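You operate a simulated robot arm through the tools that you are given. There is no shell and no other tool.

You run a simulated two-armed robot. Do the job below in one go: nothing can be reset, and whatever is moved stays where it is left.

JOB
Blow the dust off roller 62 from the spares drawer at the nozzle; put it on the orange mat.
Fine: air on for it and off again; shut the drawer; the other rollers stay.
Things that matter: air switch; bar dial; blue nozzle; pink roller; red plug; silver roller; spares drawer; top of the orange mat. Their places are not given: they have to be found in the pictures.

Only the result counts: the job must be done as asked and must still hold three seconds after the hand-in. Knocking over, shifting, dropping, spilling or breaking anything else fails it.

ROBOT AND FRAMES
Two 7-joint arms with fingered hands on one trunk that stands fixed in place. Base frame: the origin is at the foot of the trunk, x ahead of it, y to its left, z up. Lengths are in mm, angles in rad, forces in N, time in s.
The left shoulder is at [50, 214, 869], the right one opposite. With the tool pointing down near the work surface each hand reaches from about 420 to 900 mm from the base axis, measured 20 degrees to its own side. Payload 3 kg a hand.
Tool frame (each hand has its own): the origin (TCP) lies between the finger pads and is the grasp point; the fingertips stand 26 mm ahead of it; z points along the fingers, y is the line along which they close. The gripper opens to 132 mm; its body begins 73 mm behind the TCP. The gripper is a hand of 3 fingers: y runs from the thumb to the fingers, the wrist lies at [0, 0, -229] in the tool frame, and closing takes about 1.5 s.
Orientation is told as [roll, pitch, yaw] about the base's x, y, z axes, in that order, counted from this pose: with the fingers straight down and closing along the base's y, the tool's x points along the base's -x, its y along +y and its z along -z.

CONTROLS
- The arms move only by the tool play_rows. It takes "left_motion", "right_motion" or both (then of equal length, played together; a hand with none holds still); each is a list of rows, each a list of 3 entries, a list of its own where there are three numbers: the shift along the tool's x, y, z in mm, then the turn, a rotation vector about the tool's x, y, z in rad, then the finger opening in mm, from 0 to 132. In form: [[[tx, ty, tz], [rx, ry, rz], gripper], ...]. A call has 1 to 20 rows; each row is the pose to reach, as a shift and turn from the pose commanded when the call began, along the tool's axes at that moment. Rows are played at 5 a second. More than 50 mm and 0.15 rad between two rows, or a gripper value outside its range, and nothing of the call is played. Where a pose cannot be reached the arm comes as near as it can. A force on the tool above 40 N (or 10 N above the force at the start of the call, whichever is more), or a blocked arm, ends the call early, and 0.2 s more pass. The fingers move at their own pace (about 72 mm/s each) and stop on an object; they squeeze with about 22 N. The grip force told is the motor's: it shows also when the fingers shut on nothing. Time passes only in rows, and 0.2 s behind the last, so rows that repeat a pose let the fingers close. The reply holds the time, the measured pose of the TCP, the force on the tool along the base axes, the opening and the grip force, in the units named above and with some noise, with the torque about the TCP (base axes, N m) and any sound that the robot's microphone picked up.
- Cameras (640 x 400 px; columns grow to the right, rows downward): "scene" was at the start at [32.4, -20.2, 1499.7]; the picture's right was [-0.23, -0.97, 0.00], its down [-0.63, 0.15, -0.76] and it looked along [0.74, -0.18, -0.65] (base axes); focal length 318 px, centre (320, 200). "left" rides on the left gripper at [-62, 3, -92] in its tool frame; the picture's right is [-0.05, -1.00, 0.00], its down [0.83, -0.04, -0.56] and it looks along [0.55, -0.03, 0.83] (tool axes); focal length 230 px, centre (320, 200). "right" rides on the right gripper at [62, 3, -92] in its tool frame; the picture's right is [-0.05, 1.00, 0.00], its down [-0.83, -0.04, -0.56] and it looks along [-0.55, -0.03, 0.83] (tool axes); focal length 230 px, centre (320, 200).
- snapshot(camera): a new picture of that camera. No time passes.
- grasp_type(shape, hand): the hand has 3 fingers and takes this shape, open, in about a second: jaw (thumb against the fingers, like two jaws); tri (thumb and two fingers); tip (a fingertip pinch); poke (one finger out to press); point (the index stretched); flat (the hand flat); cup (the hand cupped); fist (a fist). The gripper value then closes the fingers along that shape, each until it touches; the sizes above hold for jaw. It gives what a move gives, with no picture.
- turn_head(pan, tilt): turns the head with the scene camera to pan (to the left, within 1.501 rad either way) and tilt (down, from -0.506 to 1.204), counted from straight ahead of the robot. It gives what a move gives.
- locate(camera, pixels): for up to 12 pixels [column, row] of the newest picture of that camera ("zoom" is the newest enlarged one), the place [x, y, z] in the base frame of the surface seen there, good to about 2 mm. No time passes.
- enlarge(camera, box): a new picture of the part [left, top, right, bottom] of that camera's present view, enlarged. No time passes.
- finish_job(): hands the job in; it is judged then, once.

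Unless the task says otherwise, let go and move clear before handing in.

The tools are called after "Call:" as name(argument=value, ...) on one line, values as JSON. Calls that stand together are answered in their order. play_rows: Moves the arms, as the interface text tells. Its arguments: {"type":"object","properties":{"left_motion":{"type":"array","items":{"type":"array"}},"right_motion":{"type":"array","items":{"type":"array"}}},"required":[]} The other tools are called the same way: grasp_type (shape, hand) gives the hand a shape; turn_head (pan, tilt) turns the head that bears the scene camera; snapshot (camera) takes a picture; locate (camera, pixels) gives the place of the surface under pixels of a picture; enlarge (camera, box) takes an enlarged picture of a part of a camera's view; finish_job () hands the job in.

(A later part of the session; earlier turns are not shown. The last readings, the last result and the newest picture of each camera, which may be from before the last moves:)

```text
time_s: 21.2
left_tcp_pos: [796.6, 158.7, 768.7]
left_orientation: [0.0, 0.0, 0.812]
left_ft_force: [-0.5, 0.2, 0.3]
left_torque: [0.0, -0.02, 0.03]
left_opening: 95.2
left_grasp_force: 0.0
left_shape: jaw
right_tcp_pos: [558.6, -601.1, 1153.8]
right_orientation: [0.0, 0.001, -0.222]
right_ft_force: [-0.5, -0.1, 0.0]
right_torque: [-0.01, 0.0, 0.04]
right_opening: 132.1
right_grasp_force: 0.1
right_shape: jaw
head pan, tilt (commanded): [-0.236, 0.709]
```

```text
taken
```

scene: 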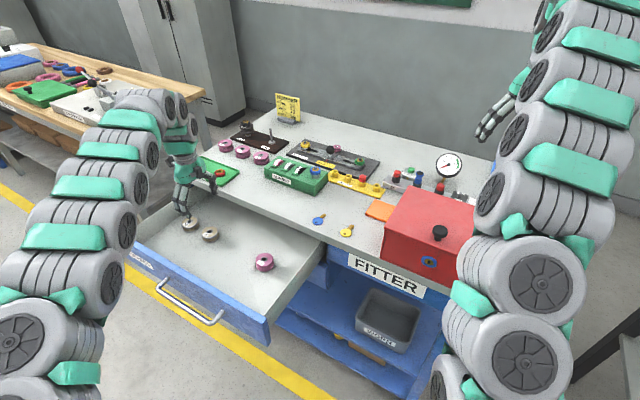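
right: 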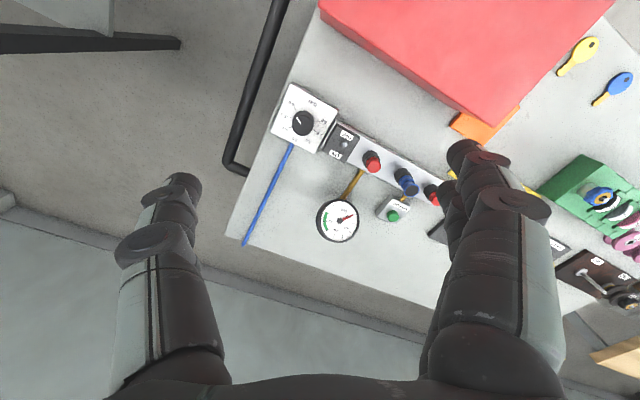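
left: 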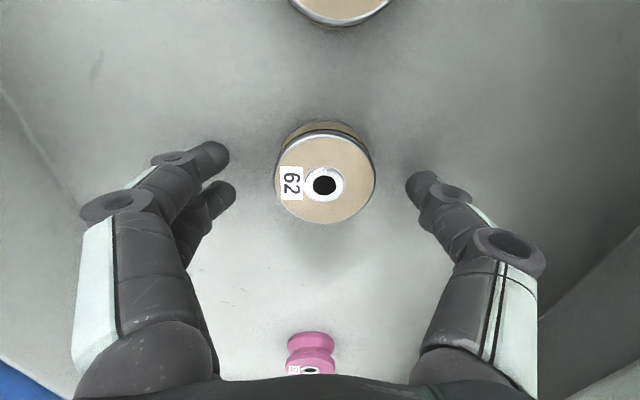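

The hub at (324,184) shows the roller about 4.5 mm off along tool −x and 2 mm toward the thumb. I correct that, then close on the roller.

Call:
play_rows(left_motion=[[[-4.5, -2, 2], [0, 0, 0], 95], [[-4.5, -2, 2], [0, 0, 0], 80], [[-4.5, -2, 2], [0, 0, 0], 60], [[-4.5, -2, 2], [0, 0, 0], 40], [[-4.5, -2, 2], [0, 0, 0], 20], [[-4.5, -2, 2], [0, 0, 0], 20], [[-4.5, -2, 2], [0, 0, 0], 20]])

Call:
snapshot(camera="left")

```text
time_s: 22.8
left_tcp_pos: [802.6, 160.7, 768.4]
left_orientation: [0.002, 0.0, 0.811]
left_ft_force: [0.6, 0.1, -0.6]
left_torque: [-0.02, 0.02, 0.02]
left_opening: 40.5
left_grasp_force: 22.1
left_shape: jaw
right_tcp_pos: [559.9, -600.9, 1154.2]
right_orientation: [0.001, 0.001, -0.221]
right_ft_force: [0.2, 0.7, -0.4]
right_torque: [-0.01, -0.01, 0.04]
right_opening: 132.0
right_grasp_force: 0.0
right_shape: jaw
head pan, tilt (commanded): [-0.236, 0.709]
```

```text
taken
```

left: 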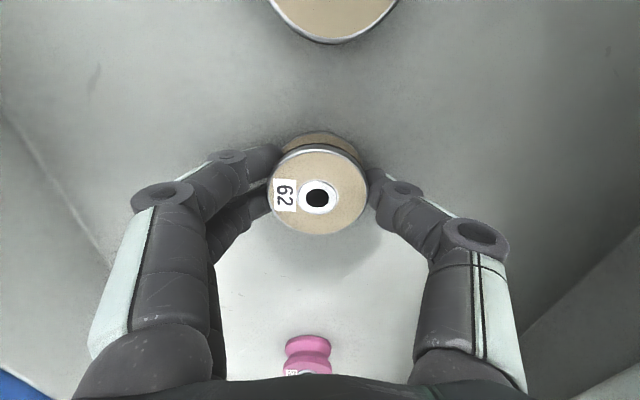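

Grip on roller 62 is firm (22 N, 40.5 mm). I lift it 150 mm and look for a clear table spot within both arms' reach.

Call:
play_rows(left_motion=[[[0, 0, -15], [0, 0, 0], 20], [[0, 0, -40], [0, 0, 0], 20], [[0, 0, -80], [0, 0, 0], 20], [[0, 0, -120], [0, 0, 0], 20], [[0, 0, -170], [0, 0, 0], 20], [[0, 0, -170], [0, 0, 0], 20]])

Call:
snapshot(camera="left")

Call:
snapshot(camera="scene")

Call:
locate(camera="scene", pixels=[[270, 200], [285, 205], [300, 215], [320, 222], [347, 231], [330, 205], [345, 208], [360, 205], [264, 178], [296, 192], [325, 196], [325, 175]])

```text
time_s: 24.2
left_tcp_pos: [803.5, 161.8, 934.1]
left_orientation: [0.001, 0.0, 0.81]
left_ft_force: [0.1, -0.7, -3.1]
left_torque: [-0.02, -0.01, 0.03]
left_opening: 40.3
left_grasp_force: 21.7
left_shape: jaw
right_tcp_pos: [559.3, -601.8, 1152.3]
right_orientation: [0.0, -0.001, -0.223]
right_ft_force: [0.3, -0.2, 0.0]
right_torque: [-0.01, 0.01, -0.03]
right_opening: 131.6
right_grasp_force: 0.1
right_shape: jaw
head pan, tilt (commanded): [-0.236, 0.709]
```

```text
taken
```

left: 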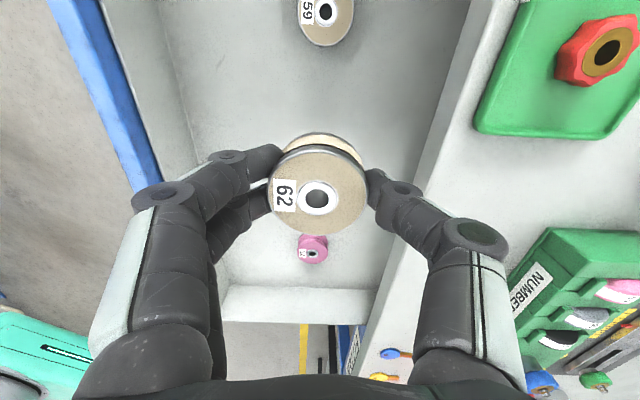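

```text
taken
```

scene: 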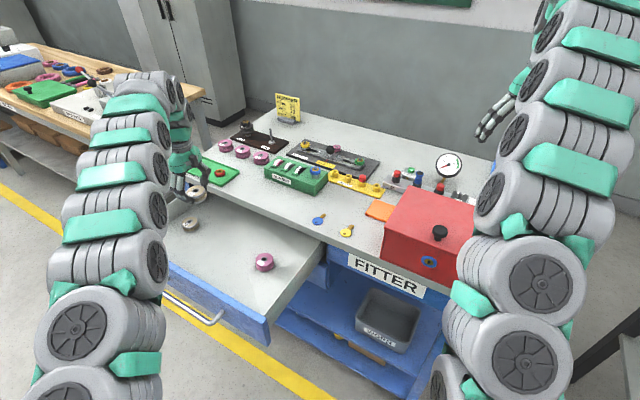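

```text
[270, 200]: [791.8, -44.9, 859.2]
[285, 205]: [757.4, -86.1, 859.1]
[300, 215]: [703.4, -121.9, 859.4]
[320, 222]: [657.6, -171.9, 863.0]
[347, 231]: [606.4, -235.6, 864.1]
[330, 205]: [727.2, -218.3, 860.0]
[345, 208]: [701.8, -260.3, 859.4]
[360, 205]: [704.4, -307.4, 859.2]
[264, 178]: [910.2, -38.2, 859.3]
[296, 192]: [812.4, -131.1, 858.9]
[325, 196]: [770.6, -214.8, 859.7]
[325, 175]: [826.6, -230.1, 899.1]
```

Roller 62 is lifted cleanly. The table spot around (745,−112) in front of the NUMBER box is clear and reachable by both arms; I carry the roller there at a safe height.

Call:
play_rows(left_motion=[[[20, -12, -31], [0, 0, 0], 20], [[55, -34, -31], [0, 0, 0], 20], [[92, -56, -31], [0, 0, 0], 20], [[130, -80, -31], [0, 0, 0], 20], [[168, -103, -31], [0, 0, 0], 20], [[205, -126, -31], [0, 0, 0], 20], [[238.6, -146.4, -31], [0, 0, 0], 20], [[238.6, -146.4, -31], [0, 0, 0], 20]])

Call:
snapshot(camera="left")

Call:
snapshot(camera="scene")

```text
time_s: 26.0
left_tcp_pos: [745.1, -112.1, 967.4]
left_orientation: [-0.001, 0.0, 0.812]
left_ft_force: [-0.4, 0.3, -2.1]
left_torque: [0.02, 0.0, 0.01]
left_opening: 39.8
left_grasp_force: 22.8
left_shape: jaw
right_tcp_pos: [558.4, -599.7, 1154.3]
right_orientation: [0.0, 0.002, -0.221]
right_ft_force: [0.0, 0.7, 0.2]
right_torque: [-0.03, 0.01, 0.0]
right_opening: 132.0
right_grasp_force: 0.1
right_shape: jaw
head pan, tilt (commanded): [-0.236, 0.709]
```

```text
taken
```

left: 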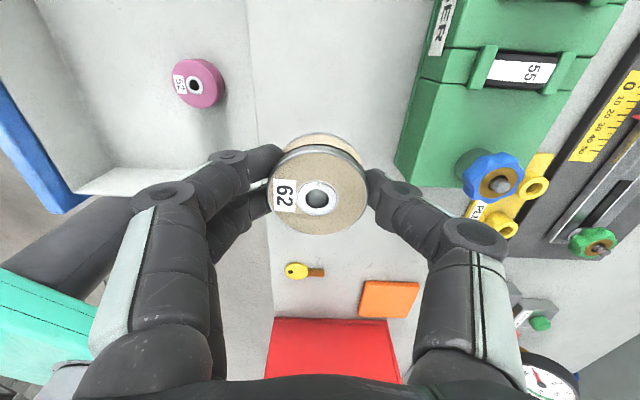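

```text
taken
```

scene: 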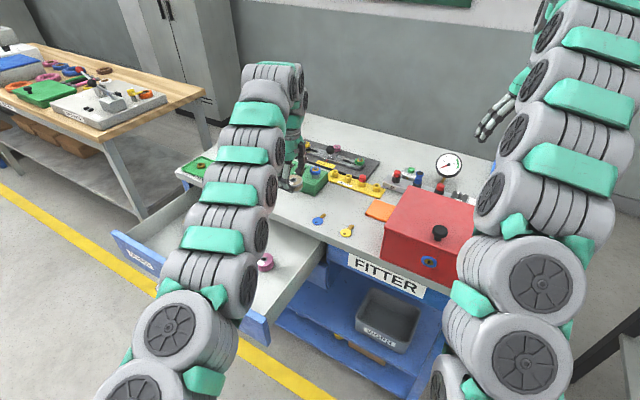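

The left hand is at (745,−112,967) with the roller secure and the spot clear below. I lower it toward the table (contact expected at TCP z≈892).

Call:
play_rows(left_motion=[[[0, 0, 30], [0, 0, 0], 20], [[0, 0, 55], [0, 0, 0], 20], [[0, 0, 66], [0, 0, 0], 20], [[0, 0, 70], [0, 0, 0], 20], [[0, 0, 70], [0, 0, 0], 20]])

Call:
snapshot(camera="left")

Call:
enlarge(camera="scene", box=[250, 150, 370, 240])

```text
time_s: 27.2
left_tcp_pos: [743.6, -111.9, 896.8]
left_orientation: [0.0, 0.0, 0.812]
left_ft_force: [0.1, 0.1, -1.7]
left_torque: [-0.06, -0.03, -0.03]
left_opening: 39.6
left_grasp_force: 22.1
left_shape: jaw
right_tcp_pos: [560.1, -600.7, 1153.2]
right_orientation: [0.0, -0.001, -0.222]
right_ft_force: [0.1, 0.2, -0.1]
right_torque: [0.01, 0.02, 0.0]
right_opening: 132.0
right_grasp_force: 0.1
right_shape: jaw
head pan, tilt (commanded): [-0.236, 0.709]
```

```text
taken
```

left: 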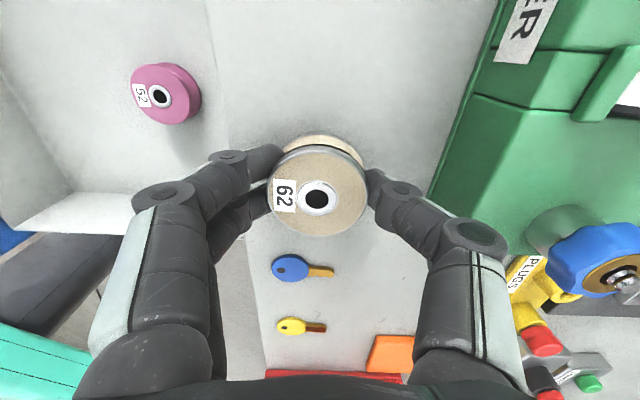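

```text
4.44 times, centred on (310, 195) of scene
```

zoom: 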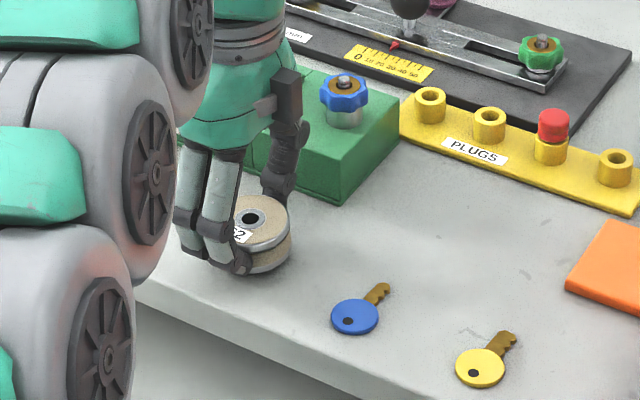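

The roller hovers a few mm above the table. I lower in small steps watching force.

Call:
play_rows(left_motion=[[[0, 0, 2], [0, 0, 0], 20], [[0, 0, 3], [0, 0, 0], 20], [[0, 0, 3], [0, 0, 0], 20]])

Call:
enlarge(camera="scene", box=[290, 185, 330, 215])

```text
time_s: 28.0
left_tcp_pos: [745.5, -113.3, 892.9]
left_orientation: [0.0, 0.001, 0.812]
left_ft_force: [-0.2, 0.0, -1.4]
left_torque: [-0.02, 0.0, -0.02]
left_opening: 39.7
left_grasp_force: 22.5
left_shape: jaw
right_tcp_pos: [559.0, -600.2, 1152.5]
right_orientation: [0.001, 0.0, -0.223]
right_ft_force: [-0.9, 0.5, -0.6]
right_torque: [-0.02, -0.01, -0.02]
right_opening: 132.0
right_grasp_force: 0.0
right_shape: jaw
head pan, tilt (commanded): [-0.236, 0.709]
```

```text
13.33 times, centred on (310, 200) of scene
```

zoom: 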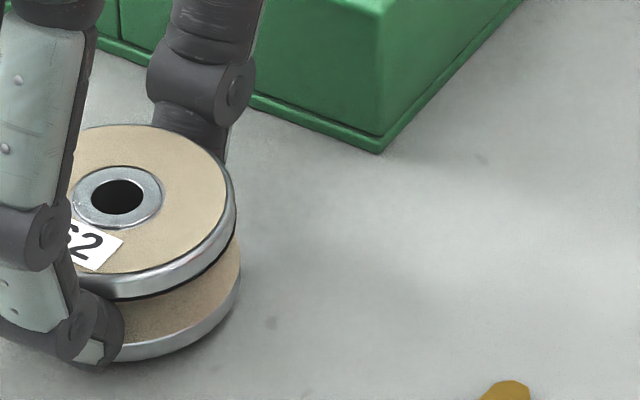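

Still carrying the weight (≈1.5 N down). I lower further by 1 mm steps.

Call:
play_rows(left_motion=[[[0, 0, 1], [0, 0, 0], 20], [[0, 0, 2], [0, 0, 0], 20], [[0, 0, 2], [0, 0, 0], 20]])

Call:
locate(camera="zoom", pixels=[[190, 190], [150, 250], [130, 150], [200, 340]])

```text
time_s: 28.8
left_tcp_pos: [746.3, -111.3, 892.0]
left_orientation: [-0.001, 0.001, 0.812]
left_ft_force: [-0.1, 0.0, -1.8]
left_torque: [-0.01, -0.05, 0.0]
left_opening: 39.8
left_grasp_force: 21.4
left_shape: jaw
right_tcp_pos: [559.8, -600.4, 1154.1]
right_orientation: [0.0, 0.0, -0.222]
right_ft_force: [0.6, -0.9, -0.6]
right_torque: [0.01, -0.01, 0.02]
right_opening: 132.0
right_grasp_force: 0.0
right_shape: jaw
head pan, tilt (commanded): [-0.236, 0.709]
```

```text
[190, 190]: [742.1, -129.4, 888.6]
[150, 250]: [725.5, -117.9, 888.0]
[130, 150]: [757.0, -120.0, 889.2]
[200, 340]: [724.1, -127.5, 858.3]
```

Call:
play_rows(left_motion=[[[0, 0, 1], [0, 0, 0], 20], [[0, 0, 1], [0, 0, 0], 20]])

Call:
enlarge(camera="scene", box=[290, 185, 330, 215])

Call:
locate(camera="zoom", pixels=[[190, 190], [150, 250], [130, 150], [200, 165]])

```text
time_s: 29.4
left_tcp_pos: [745.9, -112.2, 890.4]
left_orientation: [-0.001, 0.0, 0.812]
left_ft_force: [-0.2, -0.1, 4.4]
left_torque: [0.06, 0.08, 0.0]
left_opening: 39.5
left_grasp_force: 22.1
left_shape: jaw
right_tcp_pos: [558.6, -600.3, 1152.0]
right_orientation: [0.001, 0.0, -0.222]
right_ft_force: [-0.5, -0.1, 0.0]
right_torque: [0.0, 0.01, 0.03]
right_opening: 131.9
right_grasp_force: 0.1
right_shape: jaw
head pan, tilt (commanded): [-0.236, 0.709]
```

```text
13.33 times, centred on (310, 200) of scene
```

zoom: 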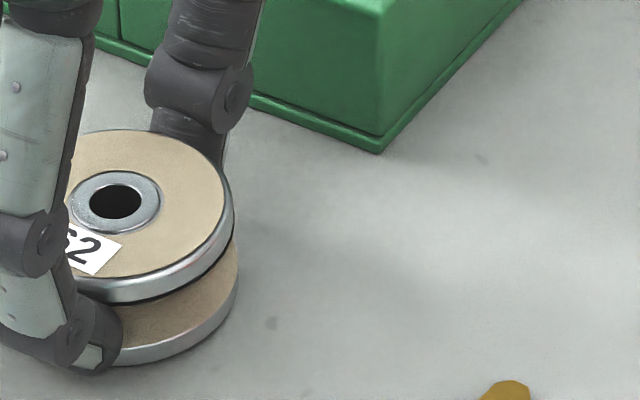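

```text
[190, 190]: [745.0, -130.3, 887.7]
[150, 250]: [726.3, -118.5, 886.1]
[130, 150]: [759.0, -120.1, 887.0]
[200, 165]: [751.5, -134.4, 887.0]
```

Contact with the table is felt (+4.4 N). I open the fingers modestly and lift straight up.

Call:
play_rows(left_motion=[[[0, 0, 0], [0, 0, 0], 45], [[0, 0, 0], [0, 0, 0], 62], [[0, 0, 0], [0, 0, 0], 64], [[0, 0, 0], [0, 0, 0], 64], [[0, 0, -20], [0, 0, 0], 64], [[0, 0, -50], [0, 0, 0], 64], [[0, 0, -95], [0, 0, 0], 64], [[0, 0, -140], [0, 0, 0], 64]])

Call:
snapshot(camera="left")

Call:
snapshot(camera="scene")

```text
time_s: 31.2
left_tcp_pos: [738.7, -108.8, 991.0]
left_orientation: [0.001, 0.0, 0.812]
left_ft_force: [0.2, -0.2, 0.1]
left_torque: [0.01, 0.04, 0.0]
left_opening: 63.7
left_grasp_force: 0.1
left_shape: jaw
left hand out of reach, approached as far as the arm can: row 7, 8
right_tcp_pos: [559.2, -600.5, 1153.7]
right_orientation: [0.0, -0.001, -0.221]
right_ft_force: [-0.5, 0.3, -0.7]
right_torque: [0.02, 0.0, -0.05]
right_opening: 131.9
right_grasp_force: 0.0
right_shape: jaw
head pan, tilt (commanded): [-0.236, 0.709]
```

```text
taken
```

left: 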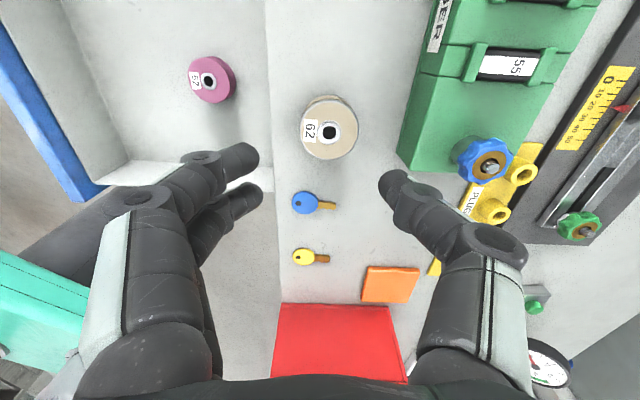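

```text
taken
```

scene: 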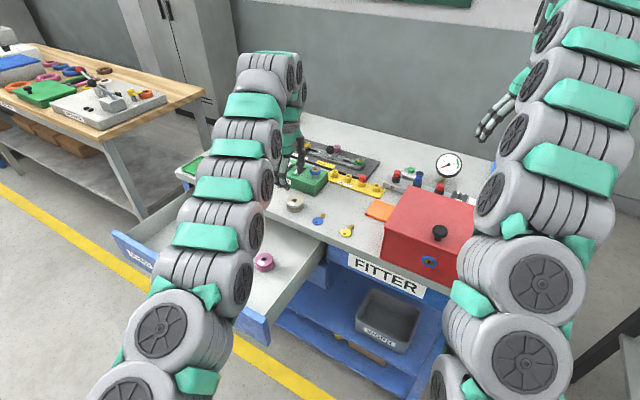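

Roller 62 stands on the table at (296,203) in the scene. I now bring the left hand back in front of the open drawer to shut it.

Call:
play_rows(left_motion=[[[-11.3, 38, 0], [0, 0, 0], 50], [[-22.6, 76, 0], [0, 0, 0], 40], [[-33.9, 114, 0], [0, 0, 0], 36], [[-45.2, 152, 0], [0, 0, 0], 36], [[-56.5, 190, 0], [0, 0, 0], 36], [[-67.9, 228, 0], [0, 0, 0], 36], [[-79.2, 266, 0], [0, 0, 0], 36], [[-90.5, 304, 0], [0, 0, 0], 36], [[-101.8, 341.8, 0], [0, 0, 0], 36]])

Call:
snapshot(camera="left")

Call:
snapshot(camera="scene")

```text
time_s: 33.2
left_tcp_pos: [560.1, 199.4, 993.7]
left_orientation: [0.001, -0.001, 0.811]
left_ft_force: [0.1, 0.2, -0.3]
left_torque: [-0.02, -0.02, 0.01]
left_opening: 36.4
left_grasp_force: 0.0
left_shape: jaw
right_tcp_pos: [558.7, -601.3, 1152.3]
right_orientation: [0.001, -0.001, -0.223]
right_ft_force: [-0.7, 0.2, 0.6]
right_torque: [-0.01, 0.0, 0.0]
right_opening: 132.1
right_grasp_force: 0.1
right_shape: jaw
head pan, tilt (commanded): [-0.236, 0.709]
```

```text
taken
```

left: 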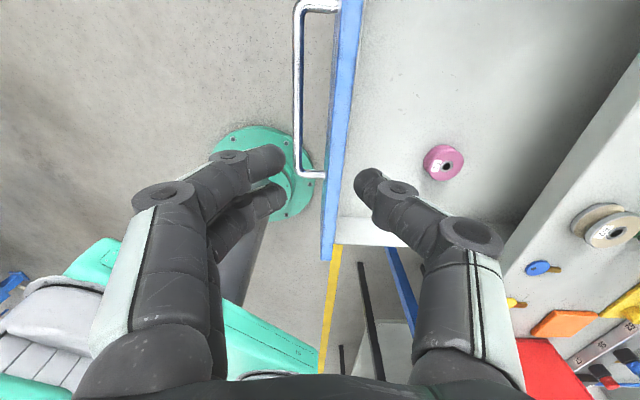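

```text
taken
```

scene: 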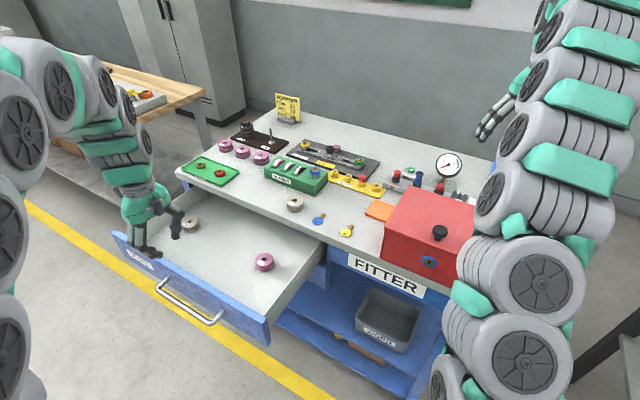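

The handle and drawer front are in view of the left camera. I locate bar and panel.

Call:
locate(camera="left", pixels=[[298, 30], [297, 60], [297, 100], [298, 140], [299, 168], [335, 100], [345, 60], [330, 150], [345, 150], [330, 240]])

Call:
locate(camera="scene", pixels=[[164, 288], [185, 303], [205, 318], [215, 323], [225, 296], [250, 312], [140, 262], [295, 204], [190, 224]])

```text
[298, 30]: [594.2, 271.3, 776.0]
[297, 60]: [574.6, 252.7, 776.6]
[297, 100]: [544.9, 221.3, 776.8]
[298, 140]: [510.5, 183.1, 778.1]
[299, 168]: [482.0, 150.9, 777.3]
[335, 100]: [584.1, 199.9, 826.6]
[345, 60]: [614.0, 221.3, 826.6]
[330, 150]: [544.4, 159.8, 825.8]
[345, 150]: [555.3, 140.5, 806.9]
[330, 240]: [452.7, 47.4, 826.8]
```

```text
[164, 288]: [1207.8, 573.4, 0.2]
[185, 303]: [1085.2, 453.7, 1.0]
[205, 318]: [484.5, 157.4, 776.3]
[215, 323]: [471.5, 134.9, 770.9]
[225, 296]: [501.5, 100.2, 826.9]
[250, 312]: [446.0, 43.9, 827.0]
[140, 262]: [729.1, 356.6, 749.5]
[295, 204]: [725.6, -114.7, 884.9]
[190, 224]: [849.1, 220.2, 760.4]
```

The bar axis is now at about (536,209,772) with the panel face 41 mm behind. I tilt the left hand again by 0.7 rad and move to the same stand-off used when leaving the handle.

Call:
play_rows(left_motion=[[[-3.3, 11.3, 16.2], [0.14, 0, 0], 34], [[-6.5, 22.6, 32.4], [0.28, 0, 0], 34], [[-9.8, 33.8, 48.6], [0.42, 0, 0], 34], [[-13, 45.1, 64.8], [0.56, 0, 0], 34], [[-16.3, 56.4, 81], [0.7, 0, 0], 34], [[-16.3, 56.4, 81], [0.7, 0, 0], 34]])

```text
time_s: 34.6
left_tcp_pos: [532.7, 251.7, 910.5]
left_orientation: [-0.702, -0.001, 0.811]
left_ft_force: [-0.5, 0.4, -0.2]
left_torque: [-0.01, 0.0, 0.06]
left_opening: 34.0
left_grasp_force: 0.0
left_shape: jaw
right_tcp_pos: [560.2, -601.3, 1153.1]
right_orientation: [0.0, 0.0, -0.221]
right_ft_force: [0.1, 0.7, -1.0]
right_torque: [0.02, 0.01, 0.02]
right_opening: 131.8
right_grasp_force: 0.1
right_shape: jaw
head pan, tilt (commanded): [-0.236, 0.709]
```

At the stand-off. I go down 100 mm and then forward 38 mm onto the bar, reversing the exit path.

Call:
play_rows(left_motion=[[[0, 21.5, 25.5], [0, 0, 0], 34], [[0, 43, 51], [0, 0, 0], 34], [[0, 64.4, 76.5], [0, 0, 0], 34], [[8, 64.4, 89], [0, 0, 0], 34], [[16, 64.4, 101], [0, 0, 0], 34], [[16, 64.4, 101], [0, 0, 0], 34]])

Call:
snapshot(camera="left")

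```text
time_s: 36.0
left_tcp_pos: [532.5, 231.2, 793.6]
left_orientation: [-0.7, 0.001, 0.813]
left_ft_force: [-0.5, -0.6, 0.0]
left_torque: [-0.01, -0.03, -0.02]
left_opening: 34.4
left_grasp_force: 0.0
left_shape: jaw
right_tcp_pos: [559.1, -600.1, 1154.1]
right_orientation: [0.0, 0.001, -0.222]
right_ft_force: [0.1, 0.9, -0.3]
right_torque: [-0.04, 0.0, 0.02]
right_opening: 131.9
right_grasp_force: 0.0
right_shape: jaw
head pan, tilt (commanded): [-0.236, 0.709]
```

```text
taken
```

left: 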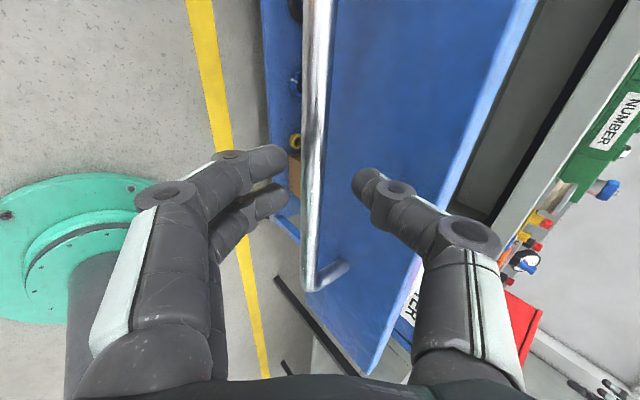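

The bar lies between the fingertips, 14 mm short of the planned depth. I advance and close on it.

Call:
play_rows(left_motion=[[[0, 0, 13], [0, 0, 0], 34], [[0, 0, 13], [0, 0, 0], 20], [[0, 0, 13], [0, 0, 0], 0], [[0, 0, 13], [0, 0, 0], 0], [[0, 0, 13], [0, 0, 0], 0], [[0, 0, 13], [0, 0, 0], 0]])

```text
time_s: 37.4
left_tcp_pos: [538.3, 226.8, 783.3]
left_orientation: [-0.701, 0.0, 0.812]
left_ft_force: [0.2, 0.3, -4.3]
left_torque: [0.03, 0.02, 0.01]
left_opening: 7.8
left_grasp_force: 22.4
left_shape: jaw
right_tcp_pos: [560.8, -601.2, 1152.9]
right_orientation: [0.0, 0.0, -0.222]
right_ft_force: [-0.8, 0.3, -0.1]
right_torque: [0.0, 0.02, 0.0]
right_opening: 132.0
right_grasp_force: 0.1
right_shape: jaw
head pan, tilt (commanded): [-0.236, 0.709]
```

The bar is gripped again (7.8 mm, 22 N). I push the drawer in about 280 mm.

Call:
play_rows(left_motion=[[[0.1, -11.5, 9.7], [0, 0, 0], 0], [[0.3, -30.6, 25.8], [0, 0, 0], 0], [[0.5, -49.7, 41.9], [0, 0, 0], 0], [[0.7, -68.9, 58], [0, 0, 0], 0], [[0.9, -88, 74.1], [0, 0, 0], 0], [[1.1, -107.1, 90.2], [0, 0, 0], 0], [[1.3, -126.2, 106.3], [0, 0, 0], 0], [[1.5, -145.4, 122.4], [0, 0, 0], 0], [[1.7, -164.5, 138.5], [0, 0, 0], 0], [[1.9, -183.6, 154.6], [0, 0, 0], 0], [[2, -198.9, 167.4], [0, 0, 0], 0], [[2, -210.4, 177.1], [0, 0, 0], 0], [[2, -210.4, 177.1], [0, 0, 0], 0]])

Call:
snapshot(camera="scene")

```text
time_s: 40.2
left_tcp_pos: [736.0, 30.0, 781.0]
left_orientation: [-0.7, 0.003, 0.807]
left_ft_force: [-10.5, -12.0, -22.3]
left_torque: [-0.3, 0.08, 0.1]
left_opening: 5.1
left_grasp_force: 21.5
left_shape: jaw
right_tcp_pos: [559.5, -601.2, 1153.1]
right_orientation: [0.0, 0.0, -0.223]
right_ft_force: [-0.2, 0.7, -0.6]
right_torque: [0.0, 0.0, 0.03]
right_opening: 132.0
right_grasp_force: 0.0
right_shape: jaw
head pan, tilt (commanded): [-0.236, 0.709]
```

```text
taken
```

scene: 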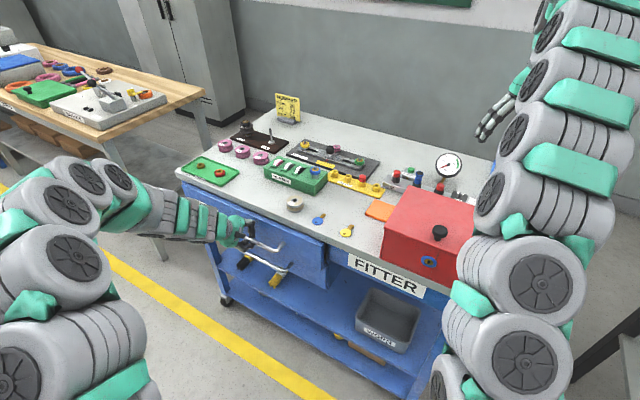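

About 280 mm pushed; the remaining ~12 mm is left. I push on in small steps while easing the down and side strain.

Call:
play_rows(left_motion=[[[1.5, -1.8, 4.1], [0, 0, 0], 0], [[1.5, -4.8, 6.7], [0, 0, 0], 0], [[1.5, -7.9, 9.2], [0, 0, 0], 0], [[1.5, -9.4, 10.5], [0, 0, 0], 0], [[1.5, -9.4, 10.5], [0, 0, 0], 0]])

Call:
enlarge(camera="scene", box=[170, 170, 350, 290])

```text
time_s: 41.4
left_tcp_pos: [745.1, 23.8, 779.8]
left_orientation: [-0.698, 0.001, 0.81]
left_ft_force: [-8.6, -8.1, -17.5]
left_torque: [-0.17, 0.04, 0.08]
left_opening: 4.5
left_grasp_force: 22.2
left_shape: jaw
right_tcp_pos: [559.6, -601.6, 1153.7]
right_orientation: [0.0, 0.0, -0.219]
right_ft_force: [0.0, -0.4, 0.0]
right_torque: [-0.01, 0.01, 0.01]
right_opening: 131.8
right_grasp_force: 0.0
right_shape: jaw
head pan, tilt (commanded): [-0.236, 0.709]
```

```text
3.33 times, centred on (260, 230) of scene
```

zoom: 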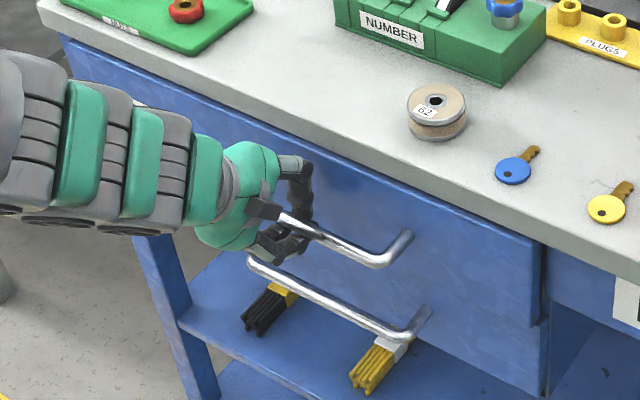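

The grip has slid a little (opening 4.5). I check how far the drawer face still protrudes.

Call:
locate(camera="zoom", pixels=[[450, 240], [500, 270], [400, 200], [380, 258], [350, 245], [520, 300], [480, 330], [360, 170]])

Call:
snapshot(camera="left")

```text
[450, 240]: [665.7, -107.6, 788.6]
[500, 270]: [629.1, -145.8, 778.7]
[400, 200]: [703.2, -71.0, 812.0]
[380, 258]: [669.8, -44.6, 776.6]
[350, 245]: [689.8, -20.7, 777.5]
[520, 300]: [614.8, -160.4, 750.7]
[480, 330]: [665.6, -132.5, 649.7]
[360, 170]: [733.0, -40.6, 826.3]
```

```text
taken
```

left: 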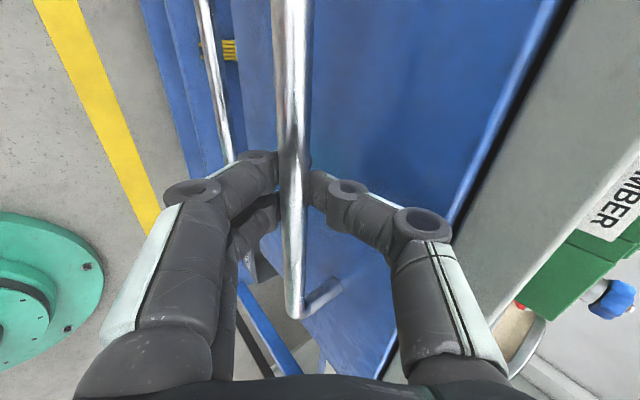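

The face is at 557 vs 575 when shut — 18 mm left; the thumb tip now bears on the panel. I keep pushing inward in small steps.

Call:
play_rows(left_motion=[[[1, -3, 2.6], [0, 0, 0], 0], [[2, -6.1, 5.2], [0, 0, 0], 0], [[2, -9.2, 7.7], [0, 0, 0], 0], [[2, -9.2, 7.7], [0, 0, 0], 0]])

Call:
enlarge(camera="scene", box=[170, 170, 350, 290])

Call:
locate(camera="zoom", pixels=[[450, 240], [500, 270], [400, 200], [380, 258], [350, 245], [520, 300], [480, 330], [360, 170]])

```text
time_s: 42.4
left_tcp_pos: [752.7, 13.1, 780.4]
left_orientation: [-0.701, 0.0, 0.812]
left_ft_force: [1.3, -1.1, -20.6]
left_torque: [-0.07, -0.14, -0.03]
left_opening: 4.4
left_grasp_force: 21.9
left_shape: jaw
right_tcp_pos: [559.1, -600.3, 1153.5]
right_orientation: [-0.001, 0.0, -0.219]
right_ft_force: [-0.4, 0.1, 1.3]
right_torque: [-0.01, -0.01, -0.01]
right_opening: 131.7
right_grasp_force: 0.0
right_shape: jaw
head pan, tilt (commanded): [-0.236, 0.709]
```

```text
3.33 times, centred on (260, 230) of scene
```

zoom: 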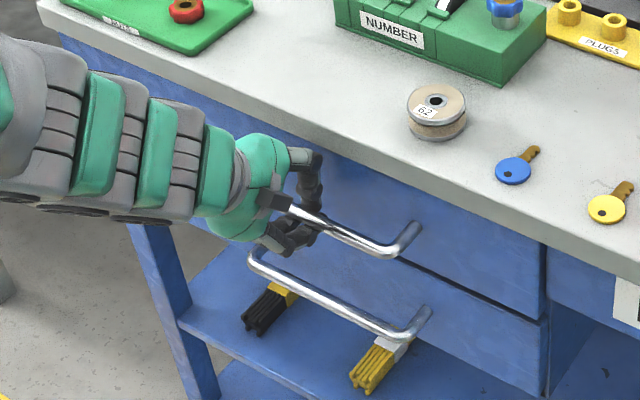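

```text
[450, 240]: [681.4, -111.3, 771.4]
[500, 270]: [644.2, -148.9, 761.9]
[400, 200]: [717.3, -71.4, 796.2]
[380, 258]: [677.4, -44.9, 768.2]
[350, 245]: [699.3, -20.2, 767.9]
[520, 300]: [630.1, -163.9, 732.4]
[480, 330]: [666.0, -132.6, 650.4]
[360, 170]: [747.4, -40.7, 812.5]
```

Face now at 569; about 6 mm to go. I push a little further.

Call:
play_rows(left_motion=[[[0, -2.3, 1.9], [0, 0, 0], 0], [[0, -4.6, 3.9], [0, 0, 0], 0], [[0, -6.5, 5.5], [0, 0, 0], 0], [[0, -6.5, 5.5], [0, 0, 0], 0]])

Call:
enlarge(camera="scene", box=[170, 170, 350, 290])

Call:
locate(camera="zoom", pixels=[[450, 240], [500, 270], [400, 200], [380, 258], [350, 245], [520, 300], [480, 330], [360, 170]])

```text
time_s: 43.4
left_tcp_pos: [760.1, 8.6, 780.3]
left_orientation: [-0.699, 0.001, 0.811]
left_ft_force: [-15.3, 12.7, -18.6]
left_torque: [-0.42, -0.44, 0.0]
left_opening: 3.7
left_grasp_force: 22.3
left_shape: jaw
right_tcp_pos: [559.4, -600.8, 1154.7]
right_orientation: [0.0, 0.0, -0.22]
right_ft_force: [0.3, 0.4, -0.4]
right_torque: [-0.02, 0.0, 0.0]
right_opening: 131.8
right_grasp_force: 0.0
right_shape: jaw
head pan, tilt (commanded): [-0.236, 0.709]
```

```text
3.33 times, centred on (260, 230) of scene
```

zoom: 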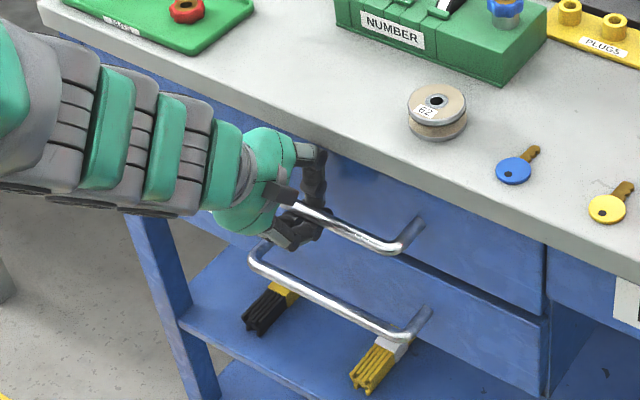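

```text
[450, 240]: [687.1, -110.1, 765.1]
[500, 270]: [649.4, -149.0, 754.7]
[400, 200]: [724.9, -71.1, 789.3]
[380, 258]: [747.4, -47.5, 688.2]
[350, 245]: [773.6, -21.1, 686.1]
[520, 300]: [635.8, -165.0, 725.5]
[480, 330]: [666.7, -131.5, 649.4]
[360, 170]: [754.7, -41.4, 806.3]
```

The face is at 573.4, flush with the lower drawer (573.9), and a −20 N stop force is felt: the drawer is shut. I check the fingers before releasing.

Call:
snapshot(camera="left")

Call:
enlarge(camera="left", box=[200, 120, 400, 260])

```text
taken
```

left: 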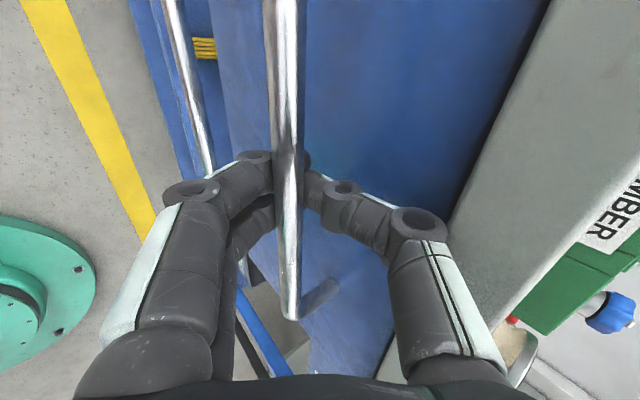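

```text
2.86 times, centred on (300, 190) of left
```

zoom: 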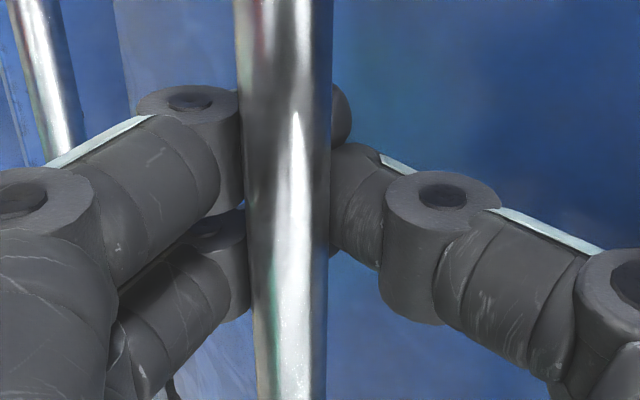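

The bar has slipped deeper into the grip, fingertips closed behind it. I open gradually in place while shifting the hand outward so the bar is centred, so the drawer isn't dragged.

Call:
play_rows(left_motion=[[[0, 0, 0], [0, 0, 0], 12], [[0, 2, 0], [0, 0, 0], 24], [[0, 5, 0], [0, 0, 0], 32], [[0, 9, 0], [0, 0, 0], 36], [[0, 12, 0], [0, 0, 0], 38], [[0, 12, 0], [0, 0, 0], 38]])

Call:
snapshot(camera="left")

Call:
enlarge(camera="scene", box=[170, 170, 350, 290])

Call:
locate(camera="zoom", pixels=[[450, 240], [500, 270], [400, 200]])

```text
time_s: 44.0
left_tcp_pos: [756.3, 11.0, 775.4]
left_orientation: [-0.69, 0.005, 0.813]
left_ft_force: [-13.7, 17.6, -28.6]
left_torque: [-0.56, -0.27, 0.06]
left_opening: 15.1
left_grasp_force: 0.0
left_shape: jaw
right_tcp_pos: [560.3, -599.9, 1153.1]
right_orientation: [0.001, 0.0, -0.22]
right_ft_force: [-0.4, 0.5, -0.2]
right_torque: [0.02, 0.02, 0.0]
right_opening: 131.9
right_grasp_force: 0.0
right_shape: jaw
head pan, tilt (commanded): [-0.236, 0.709]
stopped in row 2 (left hand): the force on the tool passed its limit at 42 N (the readings are from after the stop); the commanded pose is now the measured one
```

```text
taken
```

left: 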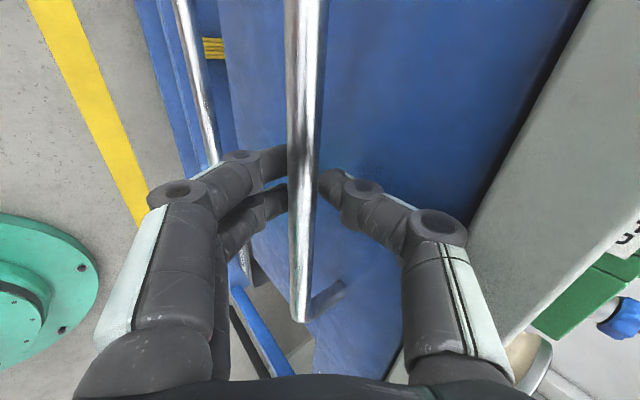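

```text
3.33 times, centred on (260, 230) of scene
```

zoom: 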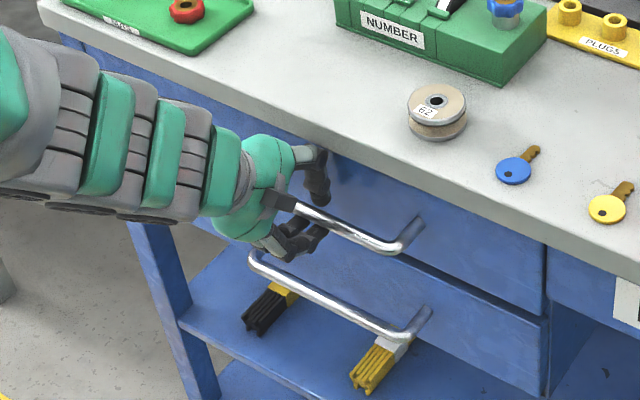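

```text
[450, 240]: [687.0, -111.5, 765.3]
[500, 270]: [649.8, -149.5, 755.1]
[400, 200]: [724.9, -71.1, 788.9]
```

The force limit stopped it; reaction is outward and down, so I relieve by moving outward/down (tool +y) a few mm before opening more.

Call:
play_rows(left_motion=[[[0, 2, 0], [0, 0, 0], 16], [[0, 4, 0], [0, 0, 0], 18], [[0, 6, 0], [0, 0, 0], 20], [[0, 6, 0], [0, 0, 0], 20]])

Call:
snapshot(camera="left")

```text
time_s: 45.0
left_tcp_pos: [754.0, 12.9, 775.0]
left_orientation: [-0.697, 0.0, 0.811]
left_ft_force: [-9.9, 5.2, -10.9]
left_torque: [-0.07, -0.35, -0.08]
left_opening: 15.0
left_grasp_force: 0.1
left_shape: jaw
right_tcp_pos: [559.2, -600.6, 1153.1]
right_orientation: [0.0, 0.0, -0.222]
right_ft_force: [-0.1, -0.3, 0.7]
right_torque: [0.02, 0.03, -0.02]
right_opening: 132.1
right_grasp_force: 0.0
right_shape: jaw
head pan, tilt (commanded): [-0.236, 0.709]
```

```text
taken
```

left: 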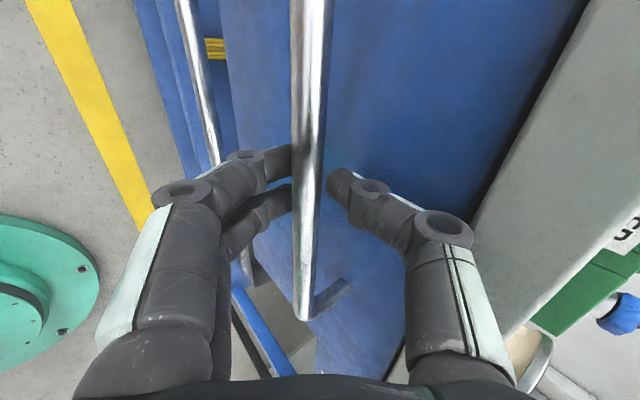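

Forces eased; the bar is now nearly centred. I retreat along the tool axis and open as there is room.

Call:
play_rows(left_motion=[[[0, 2, -3], [0, 0, 0], 20], [[0, 3.5, -7], [0, 0, 0], 20], [[0, 4, -11], [0, 0, 0], 24], [[0, 4, -15], [0, 0, 0], 28], [[0, 4, -15], [0, 0, 0], 30]])

Call:
snapshot(camera="left")

```text
time_s: 46.2
left_tcp_pos: [743.4, 21.0, 784.2]
left_orientation: [-0.696, 0.0, 0.811]
left_ft_force: [0.7, -0.7, 1.2]
left_torque: [0.0, -0.05, 0.01]
left_opening: 29.4
left_grasp_force: 0.0
left_shape: jaw
right_tcp_pos: [559.4, -601.1, 1153.8]
right_orientation: [0.0, -0.001, -0.224]
right_ft_force: [0.3, -0.4, -0.2]
right_torque: [0.0, -0.03, 0.0]
right_opening: 132.1
right_grasp_force: 0.2
right_shape: jaw
head pan, tilt (commanded): [-0.236, 0.709]
```

```text
taken
```

left: 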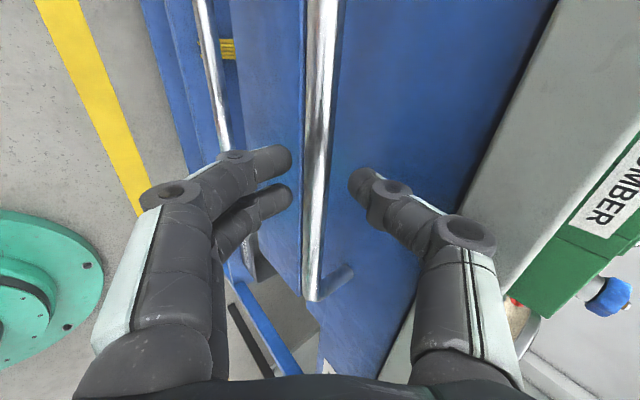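

The hand is free of the bar with no force. I back off and park the left arm clear.

Call:
play_rows(left_motion=[[[0, 0, -20], [0, 0, 0], 34], [[0, 0, -50], [0, 0, 0], 34], [[0, 0, -85], [0, 0, 0], 34], [[0, 15, -120], [0, 0, 0], 34], [[-10, 45, -145], [0, 0, 0], 34], [[-20, 75, -170], [0, 0, 0], 34], [[-30, 105, -195], [0, 0, 0], 34], [[-40, 125, -215], [0, 0, 0], 34]])

Call:
snapshot(camera="scene")

Call:
enlarge(camera="scene", box=[170, 170, 350, 290])

Call:
locate(camera="zoom", pixels=[[450, 240], [500, 270], [400, 200], [165, 108], [300, 150], [300, 240], [440, 320]])

```text
time_s: 48.0
left_tcp_pos: [601.9, 212.0, 870.6]
left_orientation: [-0.696, 0.0, 0.812]
left_ft_force: [0.1, 0.6, -0.5]
left_torque: [0.02, 0.04, -0.01]
left_opening: 33.6
left_grasp_force: 0.0
left_shape: jaw
right_tcp_pos: [560.7, -601.6, 1152.2]
right_orientation: [0.0, 0.002, -0.22]
right_ft_force: [-0.1, -0.1, -0.3]
right_torque: [-0.02, 0.02, 0.0]
right_opening: 131.6
right_grasp_force: 0.1
right_shape: jaw
head pan, tilt (commanded): [-0.236, 0.709]
```

```text
taken
```

scene: 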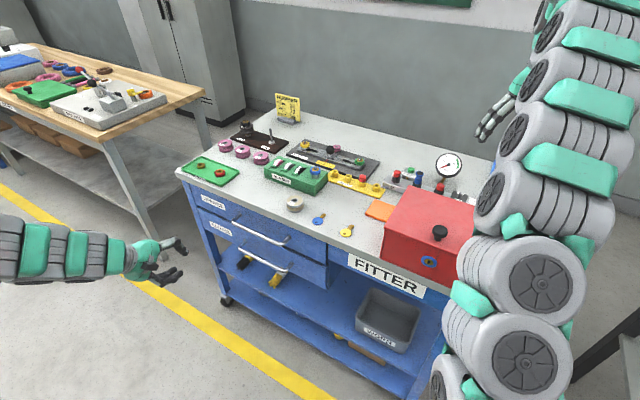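

```text
3.33 times, centred on (260, 230) of scene
```

zoom: 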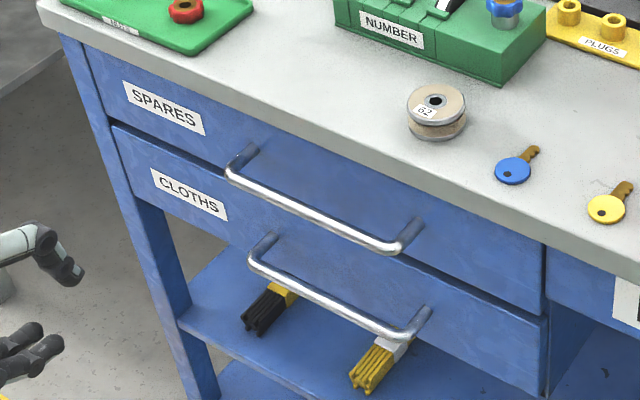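

```text
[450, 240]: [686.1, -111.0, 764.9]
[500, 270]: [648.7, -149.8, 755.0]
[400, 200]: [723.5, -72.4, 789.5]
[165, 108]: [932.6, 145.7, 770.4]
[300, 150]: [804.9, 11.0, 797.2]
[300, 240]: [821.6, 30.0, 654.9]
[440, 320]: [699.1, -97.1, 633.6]
```

The drawer is shut exactly as at the start and the roller waits on the table. Now the air switch: I zoom the right camera on it to see the lever's tilt.

Call:
enlarge(camera="right", box=[320, 115, 370, 165])

Call:
locate(camera="zoom", pixels=[[340, 190], [345, 215], [335, 235], [300, 200], [380, 220], [320, 150], [280, 260], [420, 160], [200, 180], [330, 300]])

Call:
enlarge(camera="scene", box=[440, 175, 490, 210])

```text
8.00 times, centred on (345, 140) of right
```

zoom: 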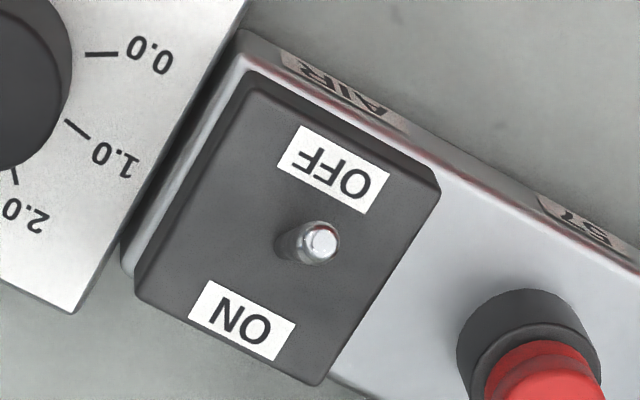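

```text
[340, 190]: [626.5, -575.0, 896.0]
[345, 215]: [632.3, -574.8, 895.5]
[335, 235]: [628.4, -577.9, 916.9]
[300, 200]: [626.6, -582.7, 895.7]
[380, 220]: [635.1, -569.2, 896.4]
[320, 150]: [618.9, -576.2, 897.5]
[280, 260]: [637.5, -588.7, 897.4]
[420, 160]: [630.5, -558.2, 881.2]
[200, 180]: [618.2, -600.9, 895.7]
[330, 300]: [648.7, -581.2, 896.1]
```

```text
11.43 times, centred on (465, 192) of scene
```

zoom: 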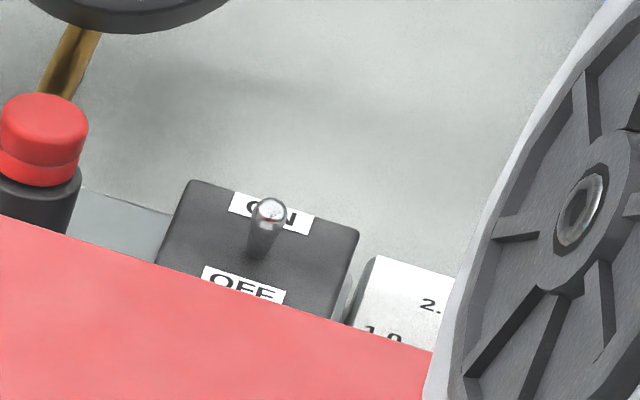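

The lever tip (≈(627,−579,918)) leans toward OFF (front); ON is toward the back (+e direction). I need the red box's rear edge to know the clearance behind it.

Call:
locate(camera="scene", pixels=[[413, 190], [442, 197], [460, 203], [472, 207], [400, 215], [440, 232], [440, 240], [420, 235]])

Call:
locate(camera="right", pixels=[[322, 20], [380, 60], [440, 100], [460, 110], [500, 70], [400, 20], [560, 20]])

```text
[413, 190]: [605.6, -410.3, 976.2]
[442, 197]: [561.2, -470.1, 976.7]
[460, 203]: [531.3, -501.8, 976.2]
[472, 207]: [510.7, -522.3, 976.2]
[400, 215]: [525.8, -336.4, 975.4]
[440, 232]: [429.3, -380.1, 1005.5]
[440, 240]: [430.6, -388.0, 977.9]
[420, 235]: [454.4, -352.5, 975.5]
```

```text
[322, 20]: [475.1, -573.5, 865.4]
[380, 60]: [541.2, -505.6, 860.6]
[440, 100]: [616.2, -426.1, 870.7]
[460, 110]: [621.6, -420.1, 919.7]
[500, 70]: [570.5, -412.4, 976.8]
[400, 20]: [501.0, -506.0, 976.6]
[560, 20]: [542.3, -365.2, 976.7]
```

The box's rear edge is at e≈733 while the lever is at e≈853, so there's ample room in front of the lever. I try the "poke" hand shape in free space and look at it.

Call:
grasp_type(shape="poke", hand="right")

Call:
snapshot(camera="right")

Call:
snapshot(camera="scene")

```text
time_s: 48.9
left_tcp_pos: [602.3, 212.6, 869.9]
left_orientation: [-0.698, 0.001, 0.811]
left_ft_force: [0.7, 0.5, 0.1]
left_torque: [0.03, -0.02, 0.0]
left_opening: 33.8
left_grasp_force: 0.1
left_shape: jaw
right_tcp_pos: [558.5, -599.8, 1153.5]
right_orientation: [0.001, -0.001, -0.22]
right_ft_force: [-0.6, -0.7, -0.4]
right_torque: [0.02, -0.01, 0.0]
right_opening: 0.3
right_grasp_force: 0.1
right_shape: poke
head pan, tilt (commanded): [-0.236, 0.709]
```

```text
taken
```

right: 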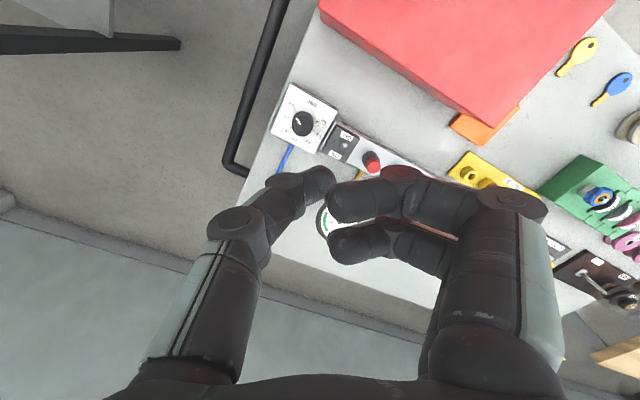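

```text
taken
```

scene: 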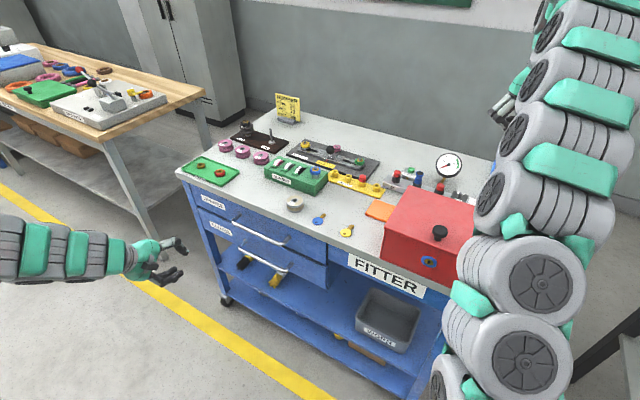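

Call:
locate(camera="right", pixels=[[325, 175], [315, 190], [338, 200], [345, 215], [340, 240], [350, 250], [330, 192], [400, 175], [290, 180], [232, 222]])

Call:
enlarge(camera="right", box=[220, 130, 460, 280])

```text
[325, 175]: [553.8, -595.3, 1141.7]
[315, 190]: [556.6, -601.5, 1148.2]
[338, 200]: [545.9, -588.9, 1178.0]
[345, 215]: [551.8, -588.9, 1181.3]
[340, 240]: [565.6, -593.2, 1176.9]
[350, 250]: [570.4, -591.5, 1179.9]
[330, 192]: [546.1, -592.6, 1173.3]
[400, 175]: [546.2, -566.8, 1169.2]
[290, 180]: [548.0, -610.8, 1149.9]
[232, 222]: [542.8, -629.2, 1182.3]
```

```text
2.67 times, centred on (340, 205) of right
```

zoom: 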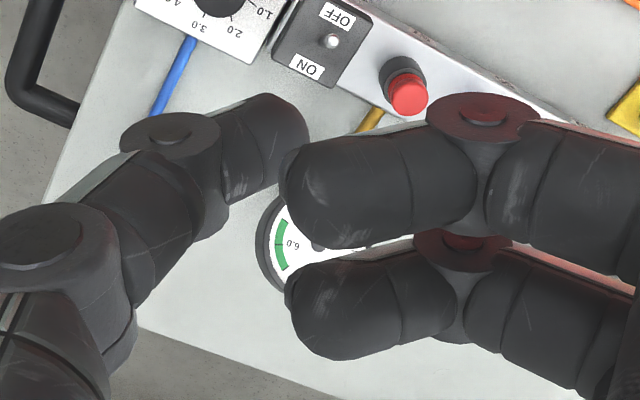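

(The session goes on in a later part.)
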